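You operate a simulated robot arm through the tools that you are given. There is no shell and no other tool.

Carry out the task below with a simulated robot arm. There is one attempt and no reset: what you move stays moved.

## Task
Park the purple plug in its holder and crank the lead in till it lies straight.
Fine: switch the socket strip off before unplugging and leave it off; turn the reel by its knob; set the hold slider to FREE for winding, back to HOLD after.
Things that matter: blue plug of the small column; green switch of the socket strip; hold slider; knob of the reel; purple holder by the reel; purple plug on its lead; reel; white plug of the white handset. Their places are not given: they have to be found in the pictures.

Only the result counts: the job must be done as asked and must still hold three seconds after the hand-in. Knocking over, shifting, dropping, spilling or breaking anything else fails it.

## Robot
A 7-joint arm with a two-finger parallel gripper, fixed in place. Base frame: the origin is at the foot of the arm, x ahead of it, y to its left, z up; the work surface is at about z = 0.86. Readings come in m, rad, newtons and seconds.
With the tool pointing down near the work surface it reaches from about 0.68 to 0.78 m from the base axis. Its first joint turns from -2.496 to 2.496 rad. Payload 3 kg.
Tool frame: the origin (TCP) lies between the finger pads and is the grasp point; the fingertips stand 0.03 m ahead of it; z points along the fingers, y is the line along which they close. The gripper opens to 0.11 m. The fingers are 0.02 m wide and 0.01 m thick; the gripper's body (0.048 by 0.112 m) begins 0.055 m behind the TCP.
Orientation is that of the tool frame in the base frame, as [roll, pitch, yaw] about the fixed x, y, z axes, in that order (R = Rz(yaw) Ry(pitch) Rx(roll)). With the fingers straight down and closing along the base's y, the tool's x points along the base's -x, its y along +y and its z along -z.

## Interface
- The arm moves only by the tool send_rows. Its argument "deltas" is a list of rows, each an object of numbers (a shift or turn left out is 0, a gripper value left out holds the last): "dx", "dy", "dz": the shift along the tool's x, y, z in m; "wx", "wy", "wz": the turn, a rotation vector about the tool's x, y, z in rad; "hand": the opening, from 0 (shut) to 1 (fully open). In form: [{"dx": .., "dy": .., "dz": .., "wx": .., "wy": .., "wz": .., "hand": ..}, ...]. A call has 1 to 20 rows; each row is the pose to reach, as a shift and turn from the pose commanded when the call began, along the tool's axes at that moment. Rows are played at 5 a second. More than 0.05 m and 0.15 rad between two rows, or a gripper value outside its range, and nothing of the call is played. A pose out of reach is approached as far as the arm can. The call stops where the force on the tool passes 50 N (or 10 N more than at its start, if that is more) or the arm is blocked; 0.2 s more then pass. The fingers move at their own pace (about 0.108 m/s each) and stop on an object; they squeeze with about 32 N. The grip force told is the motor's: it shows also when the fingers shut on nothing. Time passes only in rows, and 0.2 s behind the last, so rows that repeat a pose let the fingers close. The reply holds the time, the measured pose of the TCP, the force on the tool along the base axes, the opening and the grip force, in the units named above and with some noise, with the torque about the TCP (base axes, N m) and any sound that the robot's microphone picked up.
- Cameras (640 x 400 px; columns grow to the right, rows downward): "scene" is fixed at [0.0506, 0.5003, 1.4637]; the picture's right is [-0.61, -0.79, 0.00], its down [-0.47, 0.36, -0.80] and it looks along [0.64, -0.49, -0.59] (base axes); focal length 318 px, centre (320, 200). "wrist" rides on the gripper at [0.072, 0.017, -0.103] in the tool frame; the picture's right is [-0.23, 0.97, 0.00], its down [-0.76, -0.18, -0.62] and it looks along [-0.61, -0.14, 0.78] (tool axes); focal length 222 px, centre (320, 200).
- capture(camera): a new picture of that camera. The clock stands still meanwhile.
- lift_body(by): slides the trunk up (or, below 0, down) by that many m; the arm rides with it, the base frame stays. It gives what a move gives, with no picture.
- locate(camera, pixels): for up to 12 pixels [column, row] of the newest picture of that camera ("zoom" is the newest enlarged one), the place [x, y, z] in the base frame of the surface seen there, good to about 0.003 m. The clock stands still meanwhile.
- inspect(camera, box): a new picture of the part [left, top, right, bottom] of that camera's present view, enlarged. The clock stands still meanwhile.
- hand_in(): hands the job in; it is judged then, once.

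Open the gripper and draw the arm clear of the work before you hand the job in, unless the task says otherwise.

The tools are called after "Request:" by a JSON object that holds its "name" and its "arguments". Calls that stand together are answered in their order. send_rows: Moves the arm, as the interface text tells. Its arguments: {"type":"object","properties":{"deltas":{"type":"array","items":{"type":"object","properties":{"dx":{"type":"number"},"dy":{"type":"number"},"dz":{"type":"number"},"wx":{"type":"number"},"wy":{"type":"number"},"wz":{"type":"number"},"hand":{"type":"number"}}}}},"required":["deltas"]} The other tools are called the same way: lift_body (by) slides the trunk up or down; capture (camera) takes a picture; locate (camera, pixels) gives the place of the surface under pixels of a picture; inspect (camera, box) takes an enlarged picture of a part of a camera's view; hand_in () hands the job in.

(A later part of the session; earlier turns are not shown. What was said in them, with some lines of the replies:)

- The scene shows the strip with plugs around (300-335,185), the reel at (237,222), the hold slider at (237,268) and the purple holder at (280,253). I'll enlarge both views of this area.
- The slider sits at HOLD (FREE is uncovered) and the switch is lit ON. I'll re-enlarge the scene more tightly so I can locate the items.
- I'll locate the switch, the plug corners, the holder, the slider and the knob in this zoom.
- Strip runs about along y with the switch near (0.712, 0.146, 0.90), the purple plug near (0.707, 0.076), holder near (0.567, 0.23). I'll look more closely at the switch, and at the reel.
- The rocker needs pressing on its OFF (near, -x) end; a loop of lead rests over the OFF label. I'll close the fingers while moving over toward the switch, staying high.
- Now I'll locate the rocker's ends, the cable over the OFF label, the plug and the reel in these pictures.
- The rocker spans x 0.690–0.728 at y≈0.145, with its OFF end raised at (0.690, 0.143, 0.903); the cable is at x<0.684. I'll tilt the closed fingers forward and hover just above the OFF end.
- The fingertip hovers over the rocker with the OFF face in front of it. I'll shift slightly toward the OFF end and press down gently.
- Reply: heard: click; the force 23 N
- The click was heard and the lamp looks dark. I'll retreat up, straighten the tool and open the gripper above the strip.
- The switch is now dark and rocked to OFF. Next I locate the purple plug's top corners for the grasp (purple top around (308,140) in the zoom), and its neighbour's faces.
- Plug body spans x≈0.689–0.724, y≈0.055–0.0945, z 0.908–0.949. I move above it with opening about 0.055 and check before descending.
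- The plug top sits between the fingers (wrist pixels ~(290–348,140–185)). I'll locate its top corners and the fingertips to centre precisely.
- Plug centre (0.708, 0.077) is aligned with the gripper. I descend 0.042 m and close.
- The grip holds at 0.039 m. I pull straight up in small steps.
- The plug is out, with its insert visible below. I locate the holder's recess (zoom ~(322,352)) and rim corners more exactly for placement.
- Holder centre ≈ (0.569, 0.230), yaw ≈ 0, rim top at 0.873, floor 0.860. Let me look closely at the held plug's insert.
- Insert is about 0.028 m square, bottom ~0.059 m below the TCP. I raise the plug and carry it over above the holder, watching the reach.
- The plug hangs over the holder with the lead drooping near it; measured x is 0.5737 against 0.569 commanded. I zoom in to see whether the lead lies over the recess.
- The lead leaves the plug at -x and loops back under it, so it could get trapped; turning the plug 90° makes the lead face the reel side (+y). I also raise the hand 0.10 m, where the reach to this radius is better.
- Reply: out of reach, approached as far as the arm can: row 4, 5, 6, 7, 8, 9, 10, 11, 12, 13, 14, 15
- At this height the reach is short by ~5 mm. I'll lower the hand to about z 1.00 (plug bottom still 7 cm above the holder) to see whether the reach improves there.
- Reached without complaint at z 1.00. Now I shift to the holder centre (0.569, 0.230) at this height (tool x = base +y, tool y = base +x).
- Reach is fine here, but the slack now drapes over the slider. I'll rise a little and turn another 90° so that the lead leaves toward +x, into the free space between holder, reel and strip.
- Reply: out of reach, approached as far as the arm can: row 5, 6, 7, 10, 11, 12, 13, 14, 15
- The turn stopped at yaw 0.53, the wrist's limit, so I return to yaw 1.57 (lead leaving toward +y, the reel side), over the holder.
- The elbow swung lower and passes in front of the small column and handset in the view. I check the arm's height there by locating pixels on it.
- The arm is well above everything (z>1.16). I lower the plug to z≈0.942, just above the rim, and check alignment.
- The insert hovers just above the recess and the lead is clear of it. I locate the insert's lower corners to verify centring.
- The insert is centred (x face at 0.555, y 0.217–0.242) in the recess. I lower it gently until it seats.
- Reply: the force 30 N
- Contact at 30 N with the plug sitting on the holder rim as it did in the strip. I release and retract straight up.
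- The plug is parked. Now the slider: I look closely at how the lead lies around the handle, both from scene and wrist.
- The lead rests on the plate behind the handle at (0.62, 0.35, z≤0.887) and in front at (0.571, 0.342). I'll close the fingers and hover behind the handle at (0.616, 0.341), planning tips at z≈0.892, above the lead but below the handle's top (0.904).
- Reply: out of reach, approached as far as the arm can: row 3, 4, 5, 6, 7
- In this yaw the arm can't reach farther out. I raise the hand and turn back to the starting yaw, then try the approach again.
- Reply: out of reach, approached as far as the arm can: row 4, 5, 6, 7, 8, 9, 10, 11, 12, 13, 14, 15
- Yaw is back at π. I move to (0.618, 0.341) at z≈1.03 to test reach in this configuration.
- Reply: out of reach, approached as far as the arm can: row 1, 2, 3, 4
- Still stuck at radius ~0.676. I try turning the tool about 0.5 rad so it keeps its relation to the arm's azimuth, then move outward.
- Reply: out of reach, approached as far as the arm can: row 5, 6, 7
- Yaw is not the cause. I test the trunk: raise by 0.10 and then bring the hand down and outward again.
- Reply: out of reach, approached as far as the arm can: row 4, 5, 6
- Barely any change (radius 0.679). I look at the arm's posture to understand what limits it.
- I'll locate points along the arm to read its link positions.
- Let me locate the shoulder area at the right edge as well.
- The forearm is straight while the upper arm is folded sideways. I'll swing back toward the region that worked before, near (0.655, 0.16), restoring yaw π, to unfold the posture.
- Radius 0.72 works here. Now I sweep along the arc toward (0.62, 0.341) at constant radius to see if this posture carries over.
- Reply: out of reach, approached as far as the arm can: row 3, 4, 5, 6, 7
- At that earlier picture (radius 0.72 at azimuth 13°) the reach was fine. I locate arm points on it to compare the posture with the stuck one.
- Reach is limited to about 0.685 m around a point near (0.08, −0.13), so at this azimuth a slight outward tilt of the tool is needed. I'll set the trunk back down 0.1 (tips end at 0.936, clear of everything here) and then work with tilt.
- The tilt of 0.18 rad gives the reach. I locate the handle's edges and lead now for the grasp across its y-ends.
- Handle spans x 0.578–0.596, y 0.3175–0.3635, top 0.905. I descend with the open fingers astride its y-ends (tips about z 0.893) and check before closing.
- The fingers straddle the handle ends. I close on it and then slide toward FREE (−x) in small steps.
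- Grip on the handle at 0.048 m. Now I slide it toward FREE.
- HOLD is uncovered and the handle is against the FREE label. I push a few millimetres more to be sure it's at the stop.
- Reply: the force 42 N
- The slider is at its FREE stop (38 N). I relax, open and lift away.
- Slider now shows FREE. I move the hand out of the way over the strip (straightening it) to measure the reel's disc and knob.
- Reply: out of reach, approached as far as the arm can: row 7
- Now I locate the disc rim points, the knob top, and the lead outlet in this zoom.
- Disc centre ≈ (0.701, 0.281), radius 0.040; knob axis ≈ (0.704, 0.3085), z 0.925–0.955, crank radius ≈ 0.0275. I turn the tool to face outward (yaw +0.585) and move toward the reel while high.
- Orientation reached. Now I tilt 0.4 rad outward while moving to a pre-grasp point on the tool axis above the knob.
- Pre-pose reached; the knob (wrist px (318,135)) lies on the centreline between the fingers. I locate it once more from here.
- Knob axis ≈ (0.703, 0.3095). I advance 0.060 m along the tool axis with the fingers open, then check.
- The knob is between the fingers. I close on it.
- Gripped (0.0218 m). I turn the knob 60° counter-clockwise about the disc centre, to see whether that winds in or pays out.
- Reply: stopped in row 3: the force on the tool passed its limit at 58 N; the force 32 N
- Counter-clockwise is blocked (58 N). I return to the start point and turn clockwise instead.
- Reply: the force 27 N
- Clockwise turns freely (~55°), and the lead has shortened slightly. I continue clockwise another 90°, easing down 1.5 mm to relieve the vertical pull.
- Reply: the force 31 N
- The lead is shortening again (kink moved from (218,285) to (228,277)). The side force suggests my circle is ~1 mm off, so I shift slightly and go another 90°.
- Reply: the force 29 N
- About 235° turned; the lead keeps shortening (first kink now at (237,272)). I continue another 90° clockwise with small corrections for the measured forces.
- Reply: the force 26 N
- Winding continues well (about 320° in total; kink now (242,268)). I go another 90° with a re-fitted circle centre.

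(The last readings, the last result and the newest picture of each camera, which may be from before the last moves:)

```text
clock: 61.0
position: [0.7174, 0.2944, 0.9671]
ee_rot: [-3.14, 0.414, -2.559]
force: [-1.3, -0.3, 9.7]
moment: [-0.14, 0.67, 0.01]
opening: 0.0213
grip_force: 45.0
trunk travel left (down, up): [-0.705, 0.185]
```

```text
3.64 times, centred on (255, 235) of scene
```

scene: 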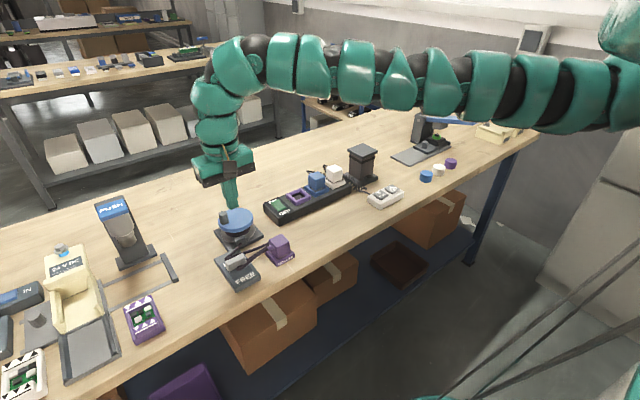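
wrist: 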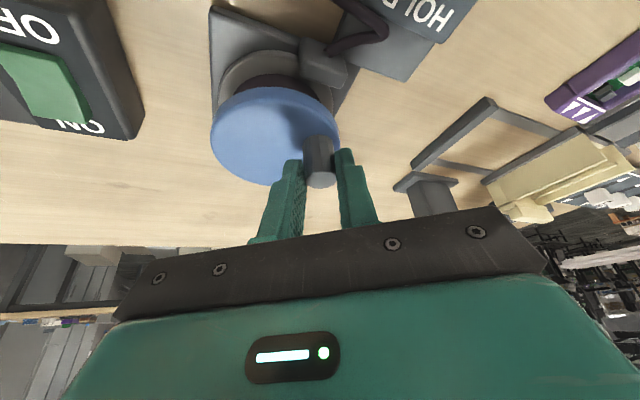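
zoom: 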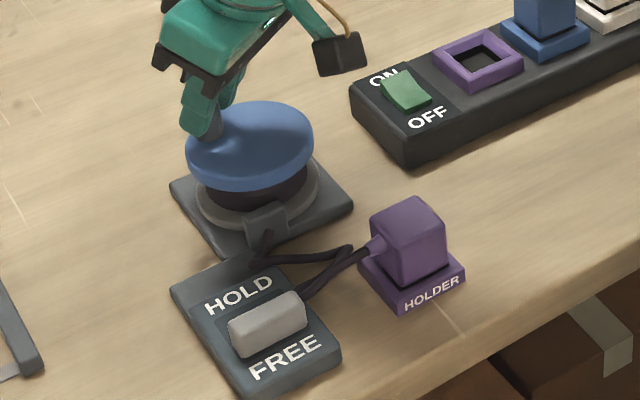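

Forces are low and the lead is clearly shorter. Another 90° clockwise.

Request:
{"name": "send_rows", "arguments": {"deltas": [{"dx": 0.0009, "dy": -0.0075, "dz": -0.0004}, {"dx": 0.0036, "dy": -0.0144, "dz": -0.0016}, {"dx": 0.0077, "dy": -0.0204, "dz": -0.0034}, {"dx": 0.0131, "dy": -0.0249, "dz": -0.0059}, {"dx": 0.0194, "dy": -0.0278, "dz": -0.0087}, {"dx": 0.0263, "dy": -0.0288, "dz": -0.0118}]}}

Request:
{"name": "inspect", "arguments": {"camera": "scene", "box": [195, 180, 315, 290]}}

```text
clock: 62.4
position: [0.7122, 0.2473, 0.966]
ee_rot: [-3.138, 0.41, -2.563]
force: [5.6, -12.3, 7.8]
moment: [0.18, -0.23, -0.14]
opening: 0.0214
grip_force: 44.2
trunk travel left (down, up): [-0.705, 0.185]
```

```text
3.64 times, centred on (255, 235) of scene
```

zoom: 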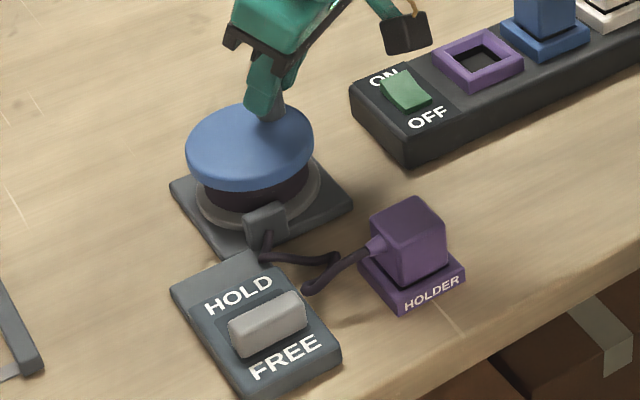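

The zigzag is shrinking. Another 90°.

Request:
{"name": "send_rows", "arguments": {"deltas": [{"dx": 0.0068, "dy": 0.0005, "dz": -0.0031}, {"dx": 0.0129, "dy": 0.0034, "dz": -0.0058}, {"dx": 0.0182, "dy": 0.0079, "dz": -0.0081}, {"dx": 0.0221, "dy": 0.0139, "dz": -0.0099}, {"dx": 0.0246, "dy": 0.0208, "dz": -0.0109}, {"dx": 0.0254, "dy": 0.0283, "dz": -0.0114}]}}

Request:
{"name": "inspect", "arguments": {"camera": "scene", "box": [195, 180, 315, 290]}}

```text
clock: 63.8
position: [0.6679, 0.2665, 0.9677]
ee_rot: [3.14, 0.409, -2.553]
force: [-27.1, -3.7, -14.2]
moment: [0.4, -0.01, 0.13]
opening: 0.021
grip_force: 44.8
trunk travel left (down, up): [-0.705, 0.185]
```

```text
3.64 times, centred on (255, 235) of scene
```

zoom: 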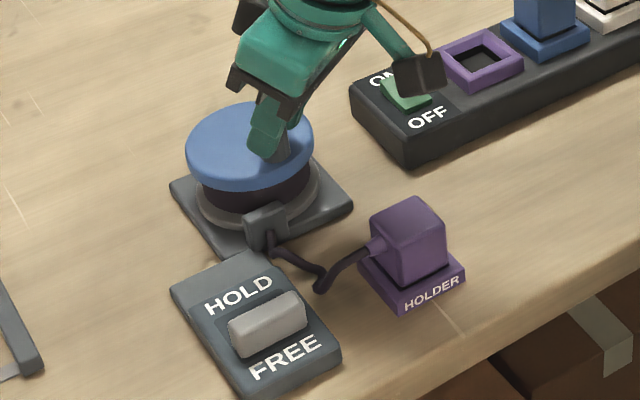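

Only one dip remains in the lead. I now go in small steps: 30° more, then check.

Request:
{"name": "send_rows", "arguments": {"deltas": [{"dx": 0.0, "dy": 0.0038, "dz": 0.0}, {"dx": 0.0, "dy": 0.0075, "dz": 0.0}, {"dx": -0.0012, "dy": 0.011, "dz": 0.0005}, {"dx": -0.0026, "dy": 0.0144, "dz": 0.0012}]}}

Request:
{"name": "inspect", "arguments": {"camera": "scene", "box": [215, 210, 305, 280]}}

```text
clock: 64.8
position: [0.6668, 0.2766, 0.9684]
ee_rot: [-3.14, 0.413, -2.559]
force: [-15.2, 2.2, -19.7]
moment: [-0.56, 1.47, 0.11]
opening: 0.0211
grip_force: 45.1
trunk travel left (down, up): [-0.705, 0.185]
```

```text
5.71 times, centred on (260, 245) of scene
```

zoom: 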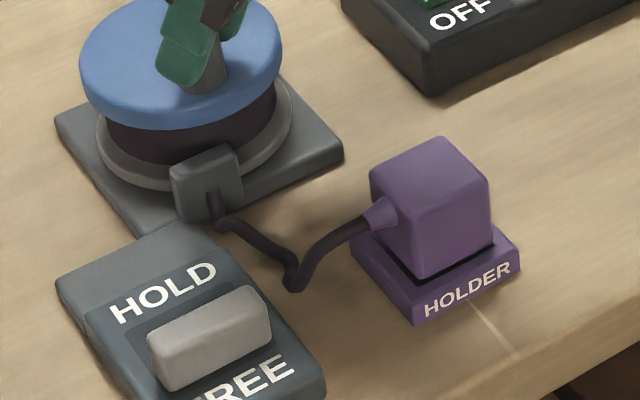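

A small dip remains at zoom (292,282). I locate the lead's points to estimate the remaining slack.

Request:
{"name": "locate", "arguments": {"camera": "zoom", "pixels": [[214, 198], [225, 225], [260, 248], [288, 272], [293, 284], [305, 262], [335, 232], [362, 222], [385, 212]]}}

```text
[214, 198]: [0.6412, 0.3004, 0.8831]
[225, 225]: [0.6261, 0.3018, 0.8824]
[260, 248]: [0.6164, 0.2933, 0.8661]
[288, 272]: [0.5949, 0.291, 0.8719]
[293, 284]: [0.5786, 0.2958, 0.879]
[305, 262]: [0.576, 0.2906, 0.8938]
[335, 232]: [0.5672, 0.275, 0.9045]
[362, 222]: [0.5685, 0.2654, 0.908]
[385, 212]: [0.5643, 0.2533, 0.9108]
```

About 3 cm of slack left. I continue 30° more.

Request:
{"name": "send_rows", "arguments": {"deltas": [{"dx": -0.0009, "dy": 0.0031, "dz": 0.0021}, {"dx": -0.0031, "dy": 0.006, "dz": 0.0031}, {"dx": -0.0057, "dy": 0.0085, "dz": 0.0042}, {"dx": -0.0085, "dy": 0.0105, "dz": 0.0055}]}}

Request:
{"name": "inspect", "arguments": {"camera": "scene", "box": [215, 210, 305, 280]}}

```text
clock: 65.8
position: [0.6697, 0.2885, 0.9666]
ee_rot: [-3.138, 0.414, -2.56]
force: [-6.2, 4.7, 4.1]
moment: [0.37, 0.09, 0.05]
opening: 0.0208
grip_force: 44.8
trunk travel left (down, up): [-0.705, 0.185]
```

```text
5.71 times, centred on (260, 245) of scene
```

zoom: 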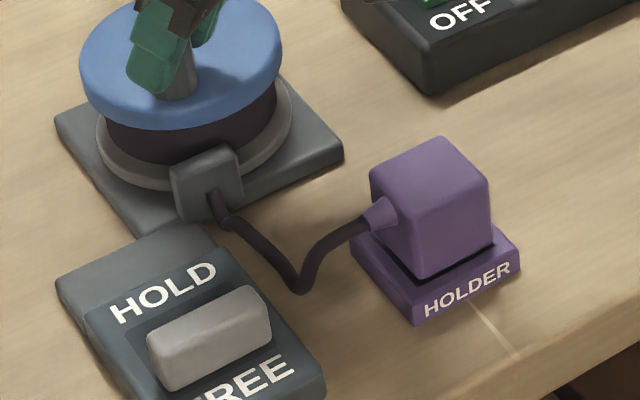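

Still a V-shaped dip. Another 30°.

Request:
{"name": "send_rows", "arguments": {"deltas": [{"dx": -0.0031, "dy": 0.0017, "dz": 0.0014}, {"dx": -0.0063, "dy": 0.0029, "dz": 0.0028}, {"dx": -0.0097, "dy": 0.0036, "dz": 0.0043}, {"dx": -0.0131, "dy": 0.0039, "dz": 0.0059}]}}

Request:
{"name": "inspect", "arguments": {"camera": "scene", "box": [215, 210, 305, 280]}}

```text
clock: 66.8
position: [0.6794, 0.299, 0.9666]
ee_rot: [-3.139, 0.414, -2.56]
force: [-0.3, 1.3, 6.2]
moment: [-0.03, 0.09, 0.01]
opening: 0.0211
grip_force: 45.1
trunk travel left (down, up): [-0.705, 0.185]
```

```text
5.71 times, centred on (260, 245) of scene
```

zoom: 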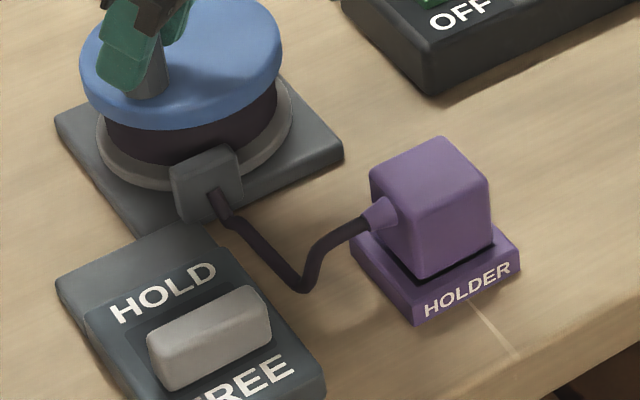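

Still slack; the lead shortens slowly per degree. I go 45° more.

Request:
{"name": "send_rows", "arguments": {"deltas": [{"dx": -0.0068, "dy": -0.001, "dz": 0.0031}, {"dx": -0.0131, "dy": -0.0039, "dz": 0.0059}, {"dx": -0.0186, "dy": -0.0084, "dz": 0.0083}]}}

Request:
{"name": "inspect", "arguments": {"camera": "scene", "box": [215, 210, 305, 280]}}

```text
clock: 67.5
position: [0.7014, 0.303, 0.9662]
ee_rot: [-3.138, 0.416, -2.561]
force: [1.8, 4.2, 18.6]
moment: [-0.34, 0.88, 0.05]
opening: 0.0207
grip_force: 44.8
trunk travel left (down, up): [-0.705, 0.185]
```

```text
5.71 times, centred on (260, 245) of scene
```

zoom: 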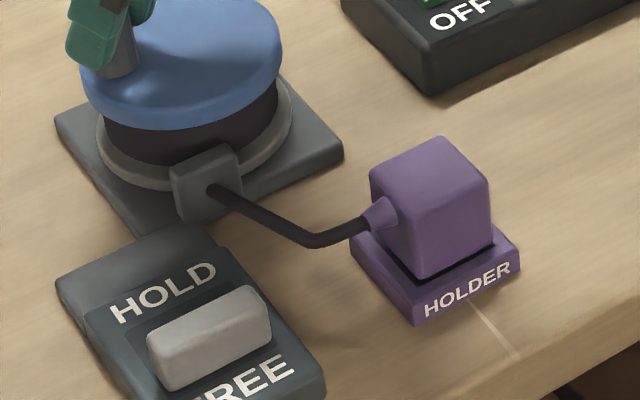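

Nearly straight now; a slight bend at zoom (310,240). I go 15° more.

Request:
{"name": "send_rows", "arguments": {"deltas": [{"dx": -0.0026, "dy": -0.0026, "dz": -0.0002}, {"dx": -0.0047, "dy": -0.006, "dz": 0.0008}]}}

Request:
{"name": "inspect", "arguments": {"camera": "scene", "box": [215, 210, 305, 280]}}

```text
clock: 68.2
position: [0.7058, 0.3031, 0.9671]
ee_rot: [-3.138, 0.413, -2.559]
force: [3.3, 9.0, 13.8]
moment: [0.9, -0.84, 0.06]
opening: 0.0209
grip_force: 45.1
trunk travel left (down, up): [-0.705, 0.185]
```

```text
5.71 times, centred on (260, 245) of scene
```

zoom: 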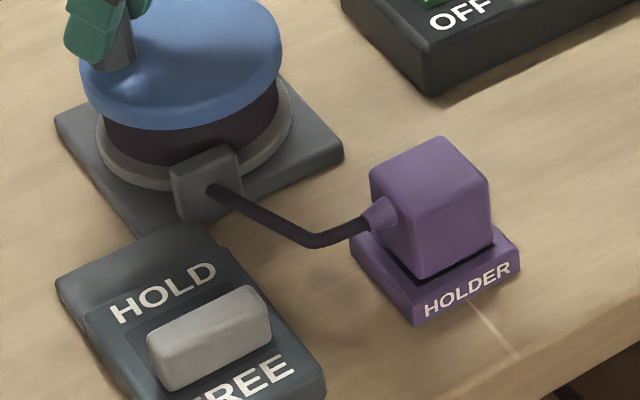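

The bend is nearly unchanged; about 1 cm of sag remains. I turn 20° more.

Request:
{"name": "send_rows", "arguments": {"deltas": [{"dx": -0.0014, "dy": -0.0022, "dz": -0.0004}, {"dx": -0.0023, "dy": -0.0046, "dz": 0.0}, {"dx": -0.003, "dy": -0.007, "dz": 0.0003}, {"dx": -0.0035, "dy": -0.0094, "dz": 0.0005}]}}

Request:
{"name": "inspect", "arguments": {"camera": "scene", "box": [215, 210, 305, 280]}}

```text
clock: 69.2
position: [0.717, 0.2957, 0.9678]
ee_rot: [-3.137, 0.412, -2.559]
force: [12.5, 13.7, 9.1]
moment: [0.97, -0.96, 0.04]
opening: 0.0212
grip_force: 44.8
trunk travel left (down, up): [-0.705, 0.185]
```

```text
5.71 times, centred on (260, 245) of scene
```

zoom: 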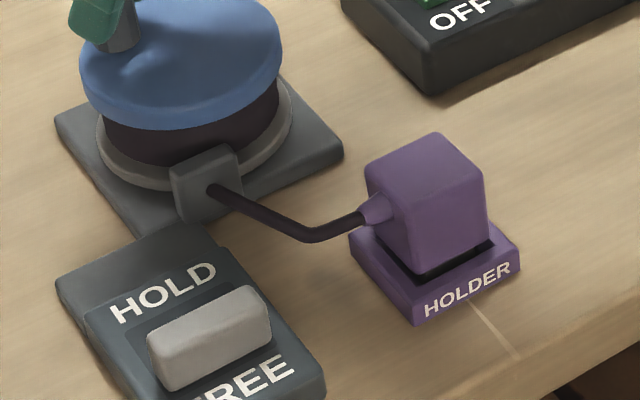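

The plug has begun to tip slightly (gap at the holder's left edge grew), so the lead is taut and I've gone a touch too far. I back off about 15° counter-clockwise gently.

Request:
{"name": "send_rows", "arguments": {"deltas": [{"dx": 0.0004, "dy": 0.0018, "dz": -0.0002}, {"dx": 0.0008, "dy": 0.0037, "dz": -0.0004}, {"dx": 0.0015, "dy": 0.0055, "dz": -0.0006}, {"dx": 0.0021, "dy": 0.0072, "dz": -0.0009}]}}

Request:
{"name": "inspect", "arguments": {"camera": "scene", "box": [215, 210, 305, 280]}}

Request:
{"name": "capture", "arguments": {"camera": "wrist"}}

```text
clock: 70.2
position: [0.7107, 0.3003, 0.9669]
ee_rot: [-3.14, 0.41, -2.56]
force: [2.3, 2.8, 3.6]
moment: [0.82, -0.93, 0.04]
opening: 0.0211
grip_force: 44.8
trunk travel left (down, up): [-0.705, 0.185]
```

```text
5.71 times, centred on (260, 245) of scene
```

zoom: 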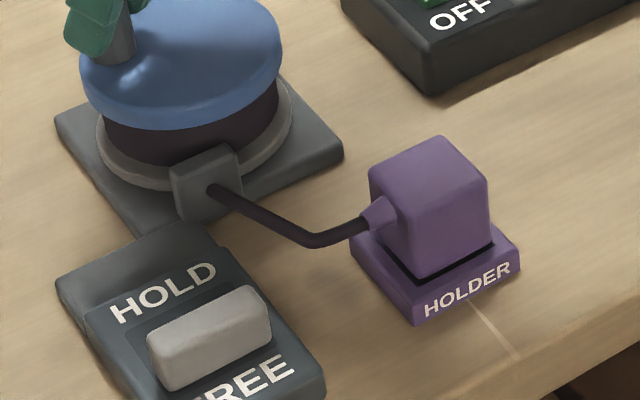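

```text
taken
```

wrist: 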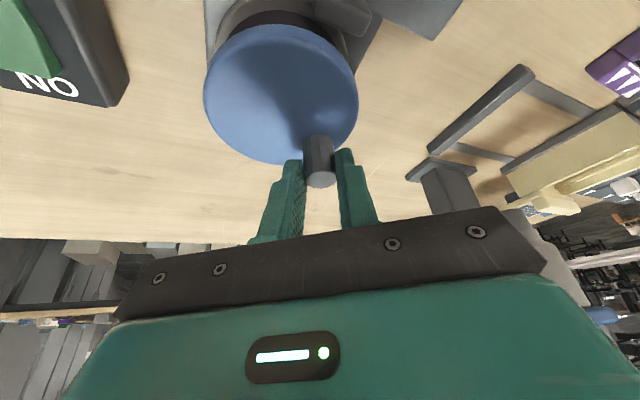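

The plug has settled back upright with its seat gap as before, and the reel followed back. I measure how straight the lead is now.

Request:
{"name": "inspect", "arguments": {"camera": "scene", "box": [238, 232, 293, 272]}}

```text
10.00 times, centred on (266, 252) of scene
```

zoom: 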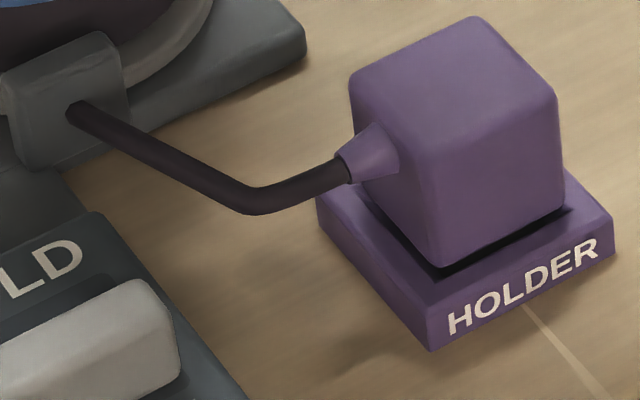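

Request:
{"name": "locate", "arguments": {"camera": "zoom", "pixels": [[80, 112], [120, 135], [165, 160], [210, 185], [240, 200], [265, 202], [300, 190], [340, 175], [375, 150], [445, 262], [330, 205], [565, 210]]}}

Request:
{"name": "locate", "arguments": {"camera": "zoom", "pixels": [[352, 80], [473, 18], [555, 90], [435, 160], [440, 90], [365, 200], [320, 195], [430, 310], [612, 230], [435, 270]]}}

```text
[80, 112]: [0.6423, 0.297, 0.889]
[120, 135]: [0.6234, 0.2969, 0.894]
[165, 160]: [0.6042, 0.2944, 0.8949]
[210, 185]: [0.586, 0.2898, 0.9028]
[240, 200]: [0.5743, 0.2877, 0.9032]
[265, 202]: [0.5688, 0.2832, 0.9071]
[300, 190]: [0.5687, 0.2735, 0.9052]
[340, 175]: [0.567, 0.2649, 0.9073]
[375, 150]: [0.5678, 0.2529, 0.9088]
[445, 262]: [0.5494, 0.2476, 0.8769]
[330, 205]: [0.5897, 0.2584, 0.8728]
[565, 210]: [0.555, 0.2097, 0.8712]
```

```text
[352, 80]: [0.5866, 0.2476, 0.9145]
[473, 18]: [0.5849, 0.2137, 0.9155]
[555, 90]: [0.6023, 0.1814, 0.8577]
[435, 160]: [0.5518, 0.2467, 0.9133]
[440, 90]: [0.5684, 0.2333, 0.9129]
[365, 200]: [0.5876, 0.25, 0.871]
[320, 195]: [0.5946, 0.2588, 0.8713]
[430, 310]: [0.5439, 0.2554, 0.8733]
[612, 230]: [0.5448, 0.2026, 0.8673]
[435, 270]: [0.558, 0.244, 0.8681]
```

The lead runs dead straight from the outlet (0.642, 0.297) to (0.574, 0.288) and then enters the plug's stiff boot; the plug is upright with its top at 0.9145. I release the knob and back away along the tool axis.

Request:
{"name": "send_rows", "arguments": {"deltas": [{"hand": 0.3}, {"hand": 0.4}, {"hand": 0.4}, {"dz": -0.03}, {"dz": -0.07}, {"dz": -0.11}]}}

Request:
{"name": "inspect", "arguments": {"camera": "scene", "box": [215, 210, 305, 280]}}

Request:
{"name": "inspect", "arguments": {"camera": "scene", "box": [195, 180, 315, 290]}}

```text
clock: 71.5
position: [0.6738, 0.2733, 1.0703]
ee_rot: [-3.138, 0.412, -2.562]
force: [0.6, 0.5, 0.1]
moment: [0.0, 0.0, -0.01]
opening: 0.0439
grip_force: 0.0
trunk travel left (down, up): [-0.705, 0.185]
```

```text
5.71 times, centred on (260, 245) of scene
```

zoom: 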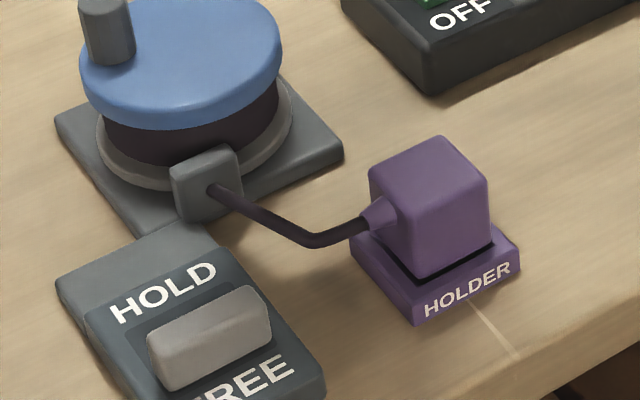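

```text
3.64 times, centred on (255, 235) of scene
```

zoom: 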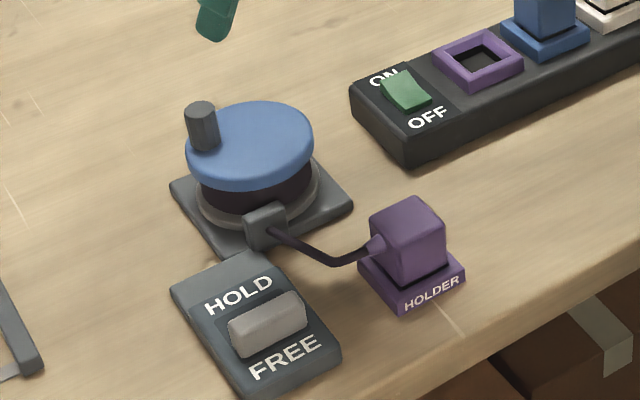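

The lead stays straight and the plug seated after release. Next I bring the tool back to upright on the way to the slider.

Request:
{"name": "send_rows", "arguments": {"deltas": [{"dx": 0.008, "dy": 0.016, "dz": -0.009, "wy": 0.13, "hand": 0.5}, {"dx": 0.017, "dy": 0.032, "dz": -0.018, "wy": 0.26, "hand": 0.5}, {"dx": 0.026, "dy": 0.048, "dz": -0.027, "wy": 0.38, "hand": 0.5}, {"dx": 0.0348, "dy": 0.0634, "dz": -0.037, "wy": 0.412, "hand": 0.5}, {"dx": 0.0348, "dy": 0.0634, "dz": -0.037, "wy": 0.412, "hand": 0.5}]}}

```text
clock: 72.8
position: [0.5989, 0.3006, 1.089]
ee_rot: [-3.138, 0.002, -2.563]
force: [0.5, 0.2, 0.1]
moment: [-0.03, 0.02, 0.01]
opening: 0.0549
grip_force: 0.1
trunk travel left (down, up): [-0.705, 0.185]
```

Upright now. I turn back to yaw π while moving above the slider handle.

Request:
{"name": "send_rows", "arguments": {"deltas": [{"dx": 0.004, "dy": 0.012, "dz": 0.0, "wz": 0.12}, {"dx": 0.008, "dy": 0.024, "dz": 0.01, "wz": 0.24}, {"dx": 0.012, "dy": 0.036, "dz": 0.02, "wz": 0.36}, {"dx": 0.016, "dy": 0.048, "dz": 0.03, "wz": 0.48}, {"dx": 0.0197, "dy": 0.0594, "dz": 0.03, "wz": 0.579}, {"dx": 0.0197, "dy": 0.0594, "dz": 0.03, "wz": 0.579}]}}

Request:
{"name": "capture", "arguments": {"camera": "wrist"}}

```text
clock: 74.2
position: [0.5513, 0.343, 1.0556]
ee_rot: [-3.137, 0.003, 3.139]
force: [0.0, -0.2, 0.8]
moment: [-0.01, 0.05, -0.01]
opening: 0.055
grip_force: 0.1
trunk travel left (down, up): [-0.705, 0.185]
```

```text
taken
```

wrist: 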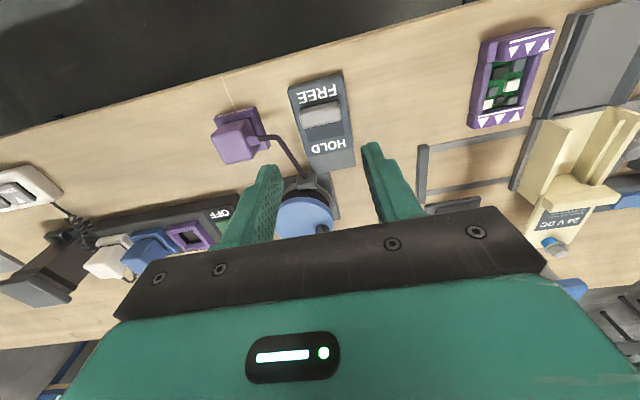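

Above the slider. I tilt 0.18 rad again and descend astride the handle, first to z≈0.96.

Request:
{"name": "send_rows", "arguments": {"deltas": [{"wy": -0.09, "dy": -0.002, "dz": 0.03, "dx": -0.002}, {"wy": -0.18, "dy": -0.002, "dz": 0.065, "dx": -0.004}, {"wy": -0.18, "dy": -0.002, "dz": 0.096, "dx": -0.0047}, {"wy": -0.18, "dy": -0.002, "dz": 0.096, "dx": -0.0047}]}}

Request:
{"name": "capture", "arguments": {"camera": "wrist"}}

Request:
{"name": "inspect", "arguments": {"camera": "scene", "box": [205, 210, 305, 290]}}

```text
clock: 75.2
position: [0.5564, 0.3377, 0.961]
ee_rot: [-3.138, 0.182, -3.139]
force: [-0.3, 0.5, 0.1]
moment: [0.02, 0.04, -0.07]
opening: 0.0551
grip_force: 0.1
trunk travel left (down, up): [-0.705, 0.185]
```

```text
taken
```

wrist: 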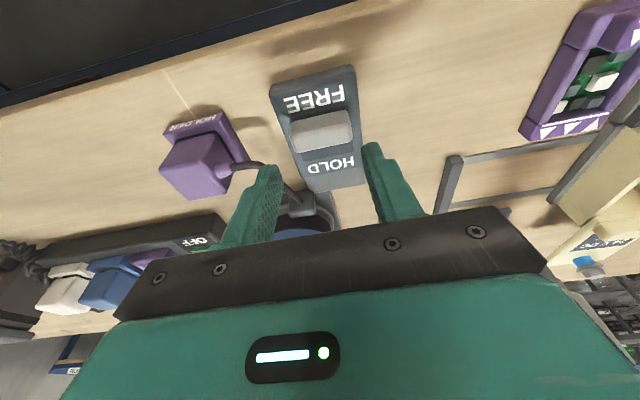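

```text
5.00 times, centred on (255, 250) of scene
```

zoom: 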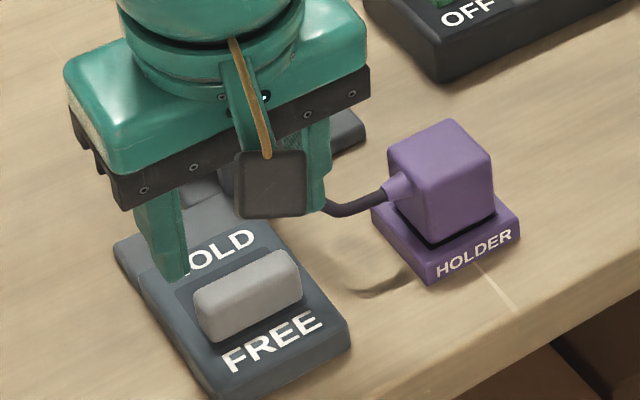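

Centred on the handle with the lead clear of the near finger. I descend to z≈0.925 and close.

Request:
{"name": "send_rows", "arguments": {"deltas": [{"dx": 0.0032, "dz": 0.0177, "dy": 0.001}, {"dx": 0.0064, "dz": 0.0354, "dy": 0.002}, {"dx": 0.0064, "dz": 0.0354, "dy": 0.002, "hand": 0.45}, {"dx": 0.0064, "dz": 0.0354, "dy": 0.002, "hand": 0.3}, {"dx": 0.0064, "dz": 0.0354, "dy": 0.002, "hand": 0.3}]}}

Request:
{"name": "capture", "arguments": {"camera": "wrist"}}

```text
clock: 76.3
position: [0.5561, 0.3399, 0.9239]
ee_rot: [-3.138, 0.182, -3.14]
force: [1.2, -4.9, -1.7]
moment: [-0.17, -0.71, -0.17]
opening: 0.0479
grip_force: 44.8
trunk travel left (down, up): [-0.705, 0.185]
```

```text
taken
```

wrist: 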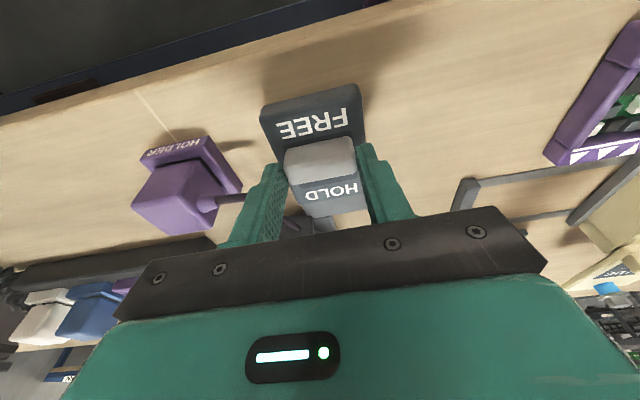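

Gripped at 0.048 m. I slide the handle back toward HOLD (+x) up to its stop.

Request:
{"name": "send_rows", "arguments": {"deltas": [{"dx": -0.0059, "dz": 0.0011}, {"dx": -0.0118, "dz": 0.0021}, {"dx": -0.0177, "dz": 0.0032}, {"dx": -0.0236, "dz": 0.0043}, {"dx": -0.0266, "dz": 0.0048}, {"dx": -0.0295, "dz": 0.0054}]}}

Request:
{"name": "inspect", "arguments": {"camera": "scene", "box": [205, 210, 305, 290]}}

Request:
{"name": "capture", "arguments": {"camera": "wrist"}}

```text
clock: 77.8
position: [0.5821, 0.3393, 0.9241]
ee_rot: [-3.139, 0.18, -3.139]
force: [-13.8, -19.3, -6.2]
moment: [-0.52, -0.21, -1.11]
opening: 0.0479
grip_force: 44.9
trunk travel left (down, up): [-0.705, 0.185]
```

```text
5.00 times, centred on (255, 250) of scene
```

zoom: 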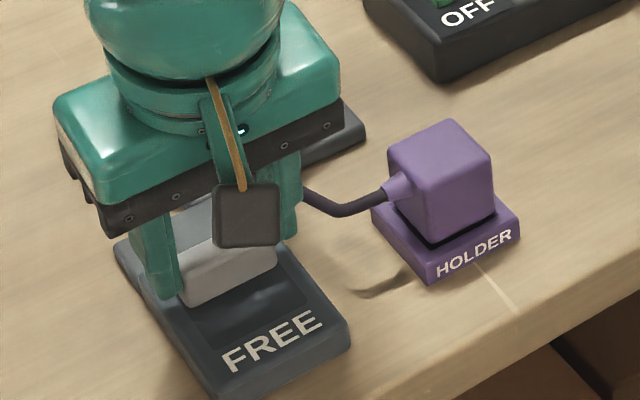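

```text
taken
```

wrist: 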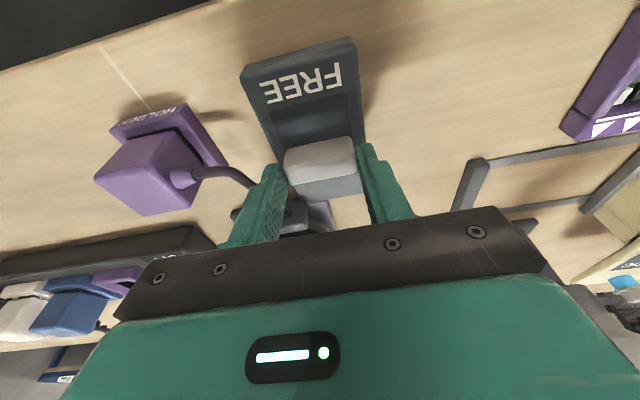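

The handle is back at its original x (0.582). I press 3 mm more to confirm the stop, then release and lift off.

Request:
{"name": "send_rows", "arguments": {"deltas": [{"dx": -0.003, "dz": 0.0005}, {"dx": -0.003, "dz": 0.0005}]}}

Request:
{"name": "send_rows", "arguments": {"deltas": [{"dx": 0.005, "dz": -0.001}, {"dx": 0.005, "dz": -0.001, "hand": 0.5}, {"dx": 0.005, "dz": -0.001, "hand": 0.5}, {"dx": 0.005, "dz": -0.03, "hand": 0.5}, {"dx": 0.005, "dz": -0.07, "hand": 0.5}, {"dx": 0.005, "dz": -0.11, "hand": 0.5}, {"dx": 0.005, "dz": -0.15, "hand": 0.5}]}}

Request:
{"name": "inspect", "arguments": {"camera": "scene", "box": [195, 180, 315, 290]}}

Request:
{"name": "capture", "arguments": {"camera": "wrist"}}

```text
clock: 78.3
position: [0.583, 0.3396, 0.9254]
ee_rot: [-3.137, 0.179, -3.136]
force: [-30.6, -25.6, -5.8]
moment: [-0.88, 1.46, -0.68]
opening: 0.048
grip_force: 44.8
trunk travel left (down, up): [-0.705, 0.185]
```

```text
clock: 80.0
position: [0.556, 0.3454, 1.0737]
ee_rot: [-3.139, 0.182, -3.139]
force: [0.2, -0.1, -0.1]
moment: [-0.02, 0.02, 0.01]
opening: 0.0548
grip_force: 0.1
trunk travel left (down, up): [-0.705, 0.185]
```

```text
3.64 times, centred on (255, 235) of scene
```

zoom: 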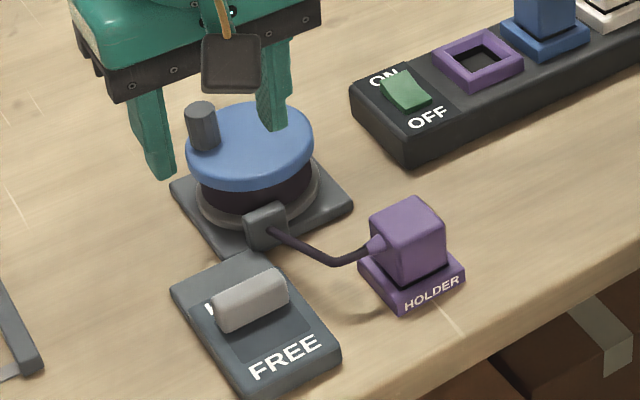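

```text
taken
```

wrist: 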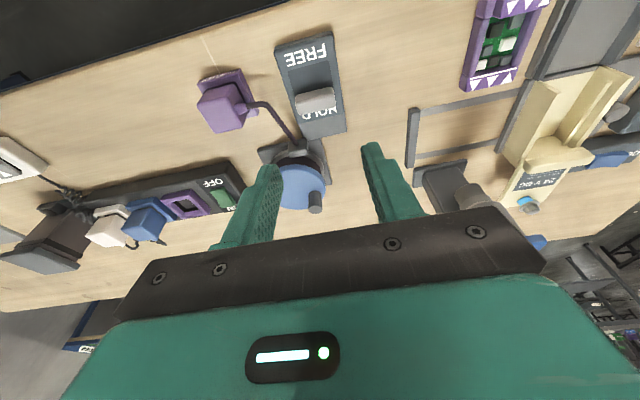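

The slider is back on HOLD and the lead unchanged. I inspect the plug's seating closely.

Request:
{"name": "inspect", "arguments": {"camera": "scene", "box": [255, 225, 315, 270]}}

Request:
{"name": "inspect", "arguments": {"camera": "wrist", "box": [170, 40, 360, 170]}}

```text
8.89 times, centred on (285, 248) of scene
```

zoom: 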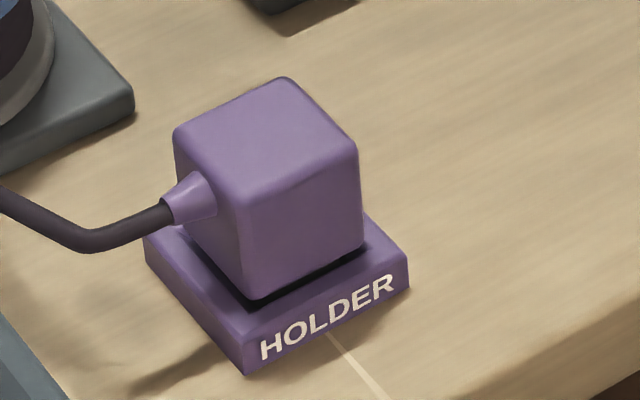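

```text
3.08 times, centred on (265, 105) of wrist
```

zoom: 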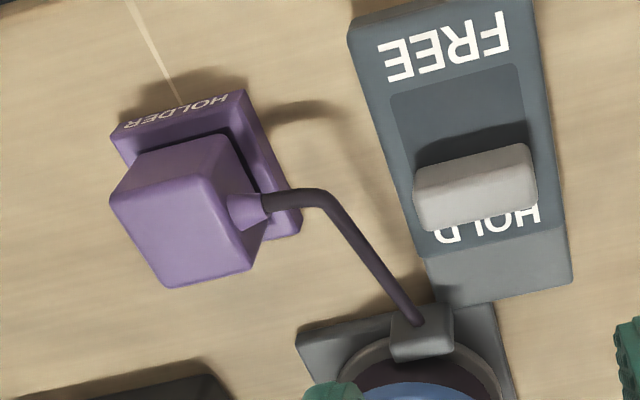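

The plug stands upright and evenly seated, lead taut, slider on HOLD, strip off. I raise the arm clear, straighten the tool and open the gripper.

Request:
{"name": "send_rows", "arguments": {"deltas": [{"dz": -0.03, "wy": 0.09, "hand": 0.8}, {"dz": -0.06, "wy": 0.18, "hand": 1}, {"dz": -0.09, "wy": 0.18, "hand": 1}, {"dz": -0.12, "wy": 0.18, "hand": 1}, {"dz": -0.12, "wy": 0.18, "hand": 1}, {"dz": -0.12, "wy": 0.18, "hand": 1}]}}

Request:
{"name": "capture", "arguments": {"camera": "scene"}}

Request:
{"name": "inspect", "arguments": {"camera": "scene", "box": [195, 150, 375, 290]}}

```text
clock: 81.3
position: [0.5335, 0.3437, 1.1935]
ee_rot: [-3.14, 0.003, -3.14]
force: [-0.2, 0.1, -0.3]
moment: [-0.01, -0.01, 0.02]
opening: 0.1098
grip_force: 0.1
trunk travel left (down, up): [-0.705, 0.185]
```

```text
taken
```

scene: 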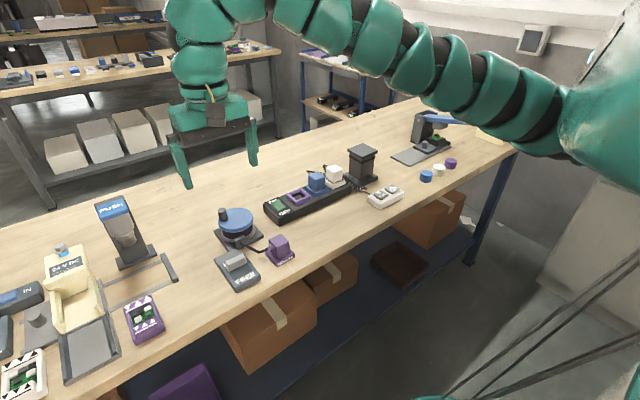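

```text
2.86 times, centred on (285, 220) of scene
```

zoom: 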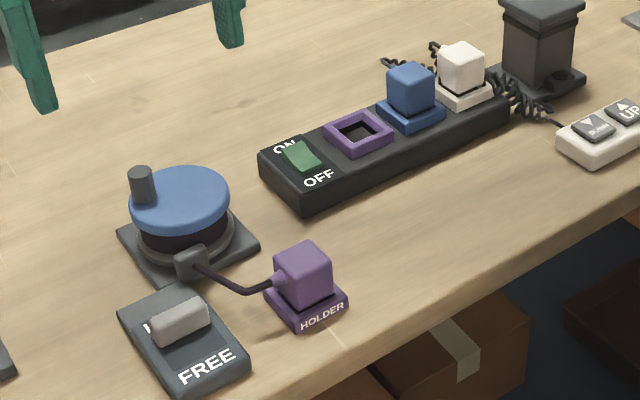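

Everything is in place: switch OFF and dark, purple plug in its holder, lead drawn in taut, slider on HOLD, and the blue and white plugs untouched. The arm is clear with the gripper open, so I hand the job in.

Request:
{"name": "hand_in", "arguments": {}}

```text
The job is handed in.
```

I handed the job in. The purple plug is parked in its holder, and I cranked the lead in until it was taut. I haven't seen a verdict from the judging.

- **Socket strip:** I switched it off before unplugging. A click was heard and the lamp went dark. It is still off.
- **Plug:** It stands upright and sits on the holder the same way it sat in the strip. I turned it 90° so that the lead leaves toward the reel. Left as it was, the slack looped back under the plug and could have been trapped.
- **Lead:** I turned the reel clockwise by its knob, about two turns in all. Near the end I wound slightly too far and the plug began to tip, so I backed off about 15° and it settled upright again. The lead now runs straight from the reel, but it still bends where it enters the plug. The plug tipped when I wound further, so I took this to be as straight as it gets in this position.
- **Hold slider:** I set it to FREE for winding and pushed it back to its stop at HOLD afterwards.

The blue and white plugs, the handset and everything else nearby look untouched in the last pictures. The arm is clear with the gripper open.
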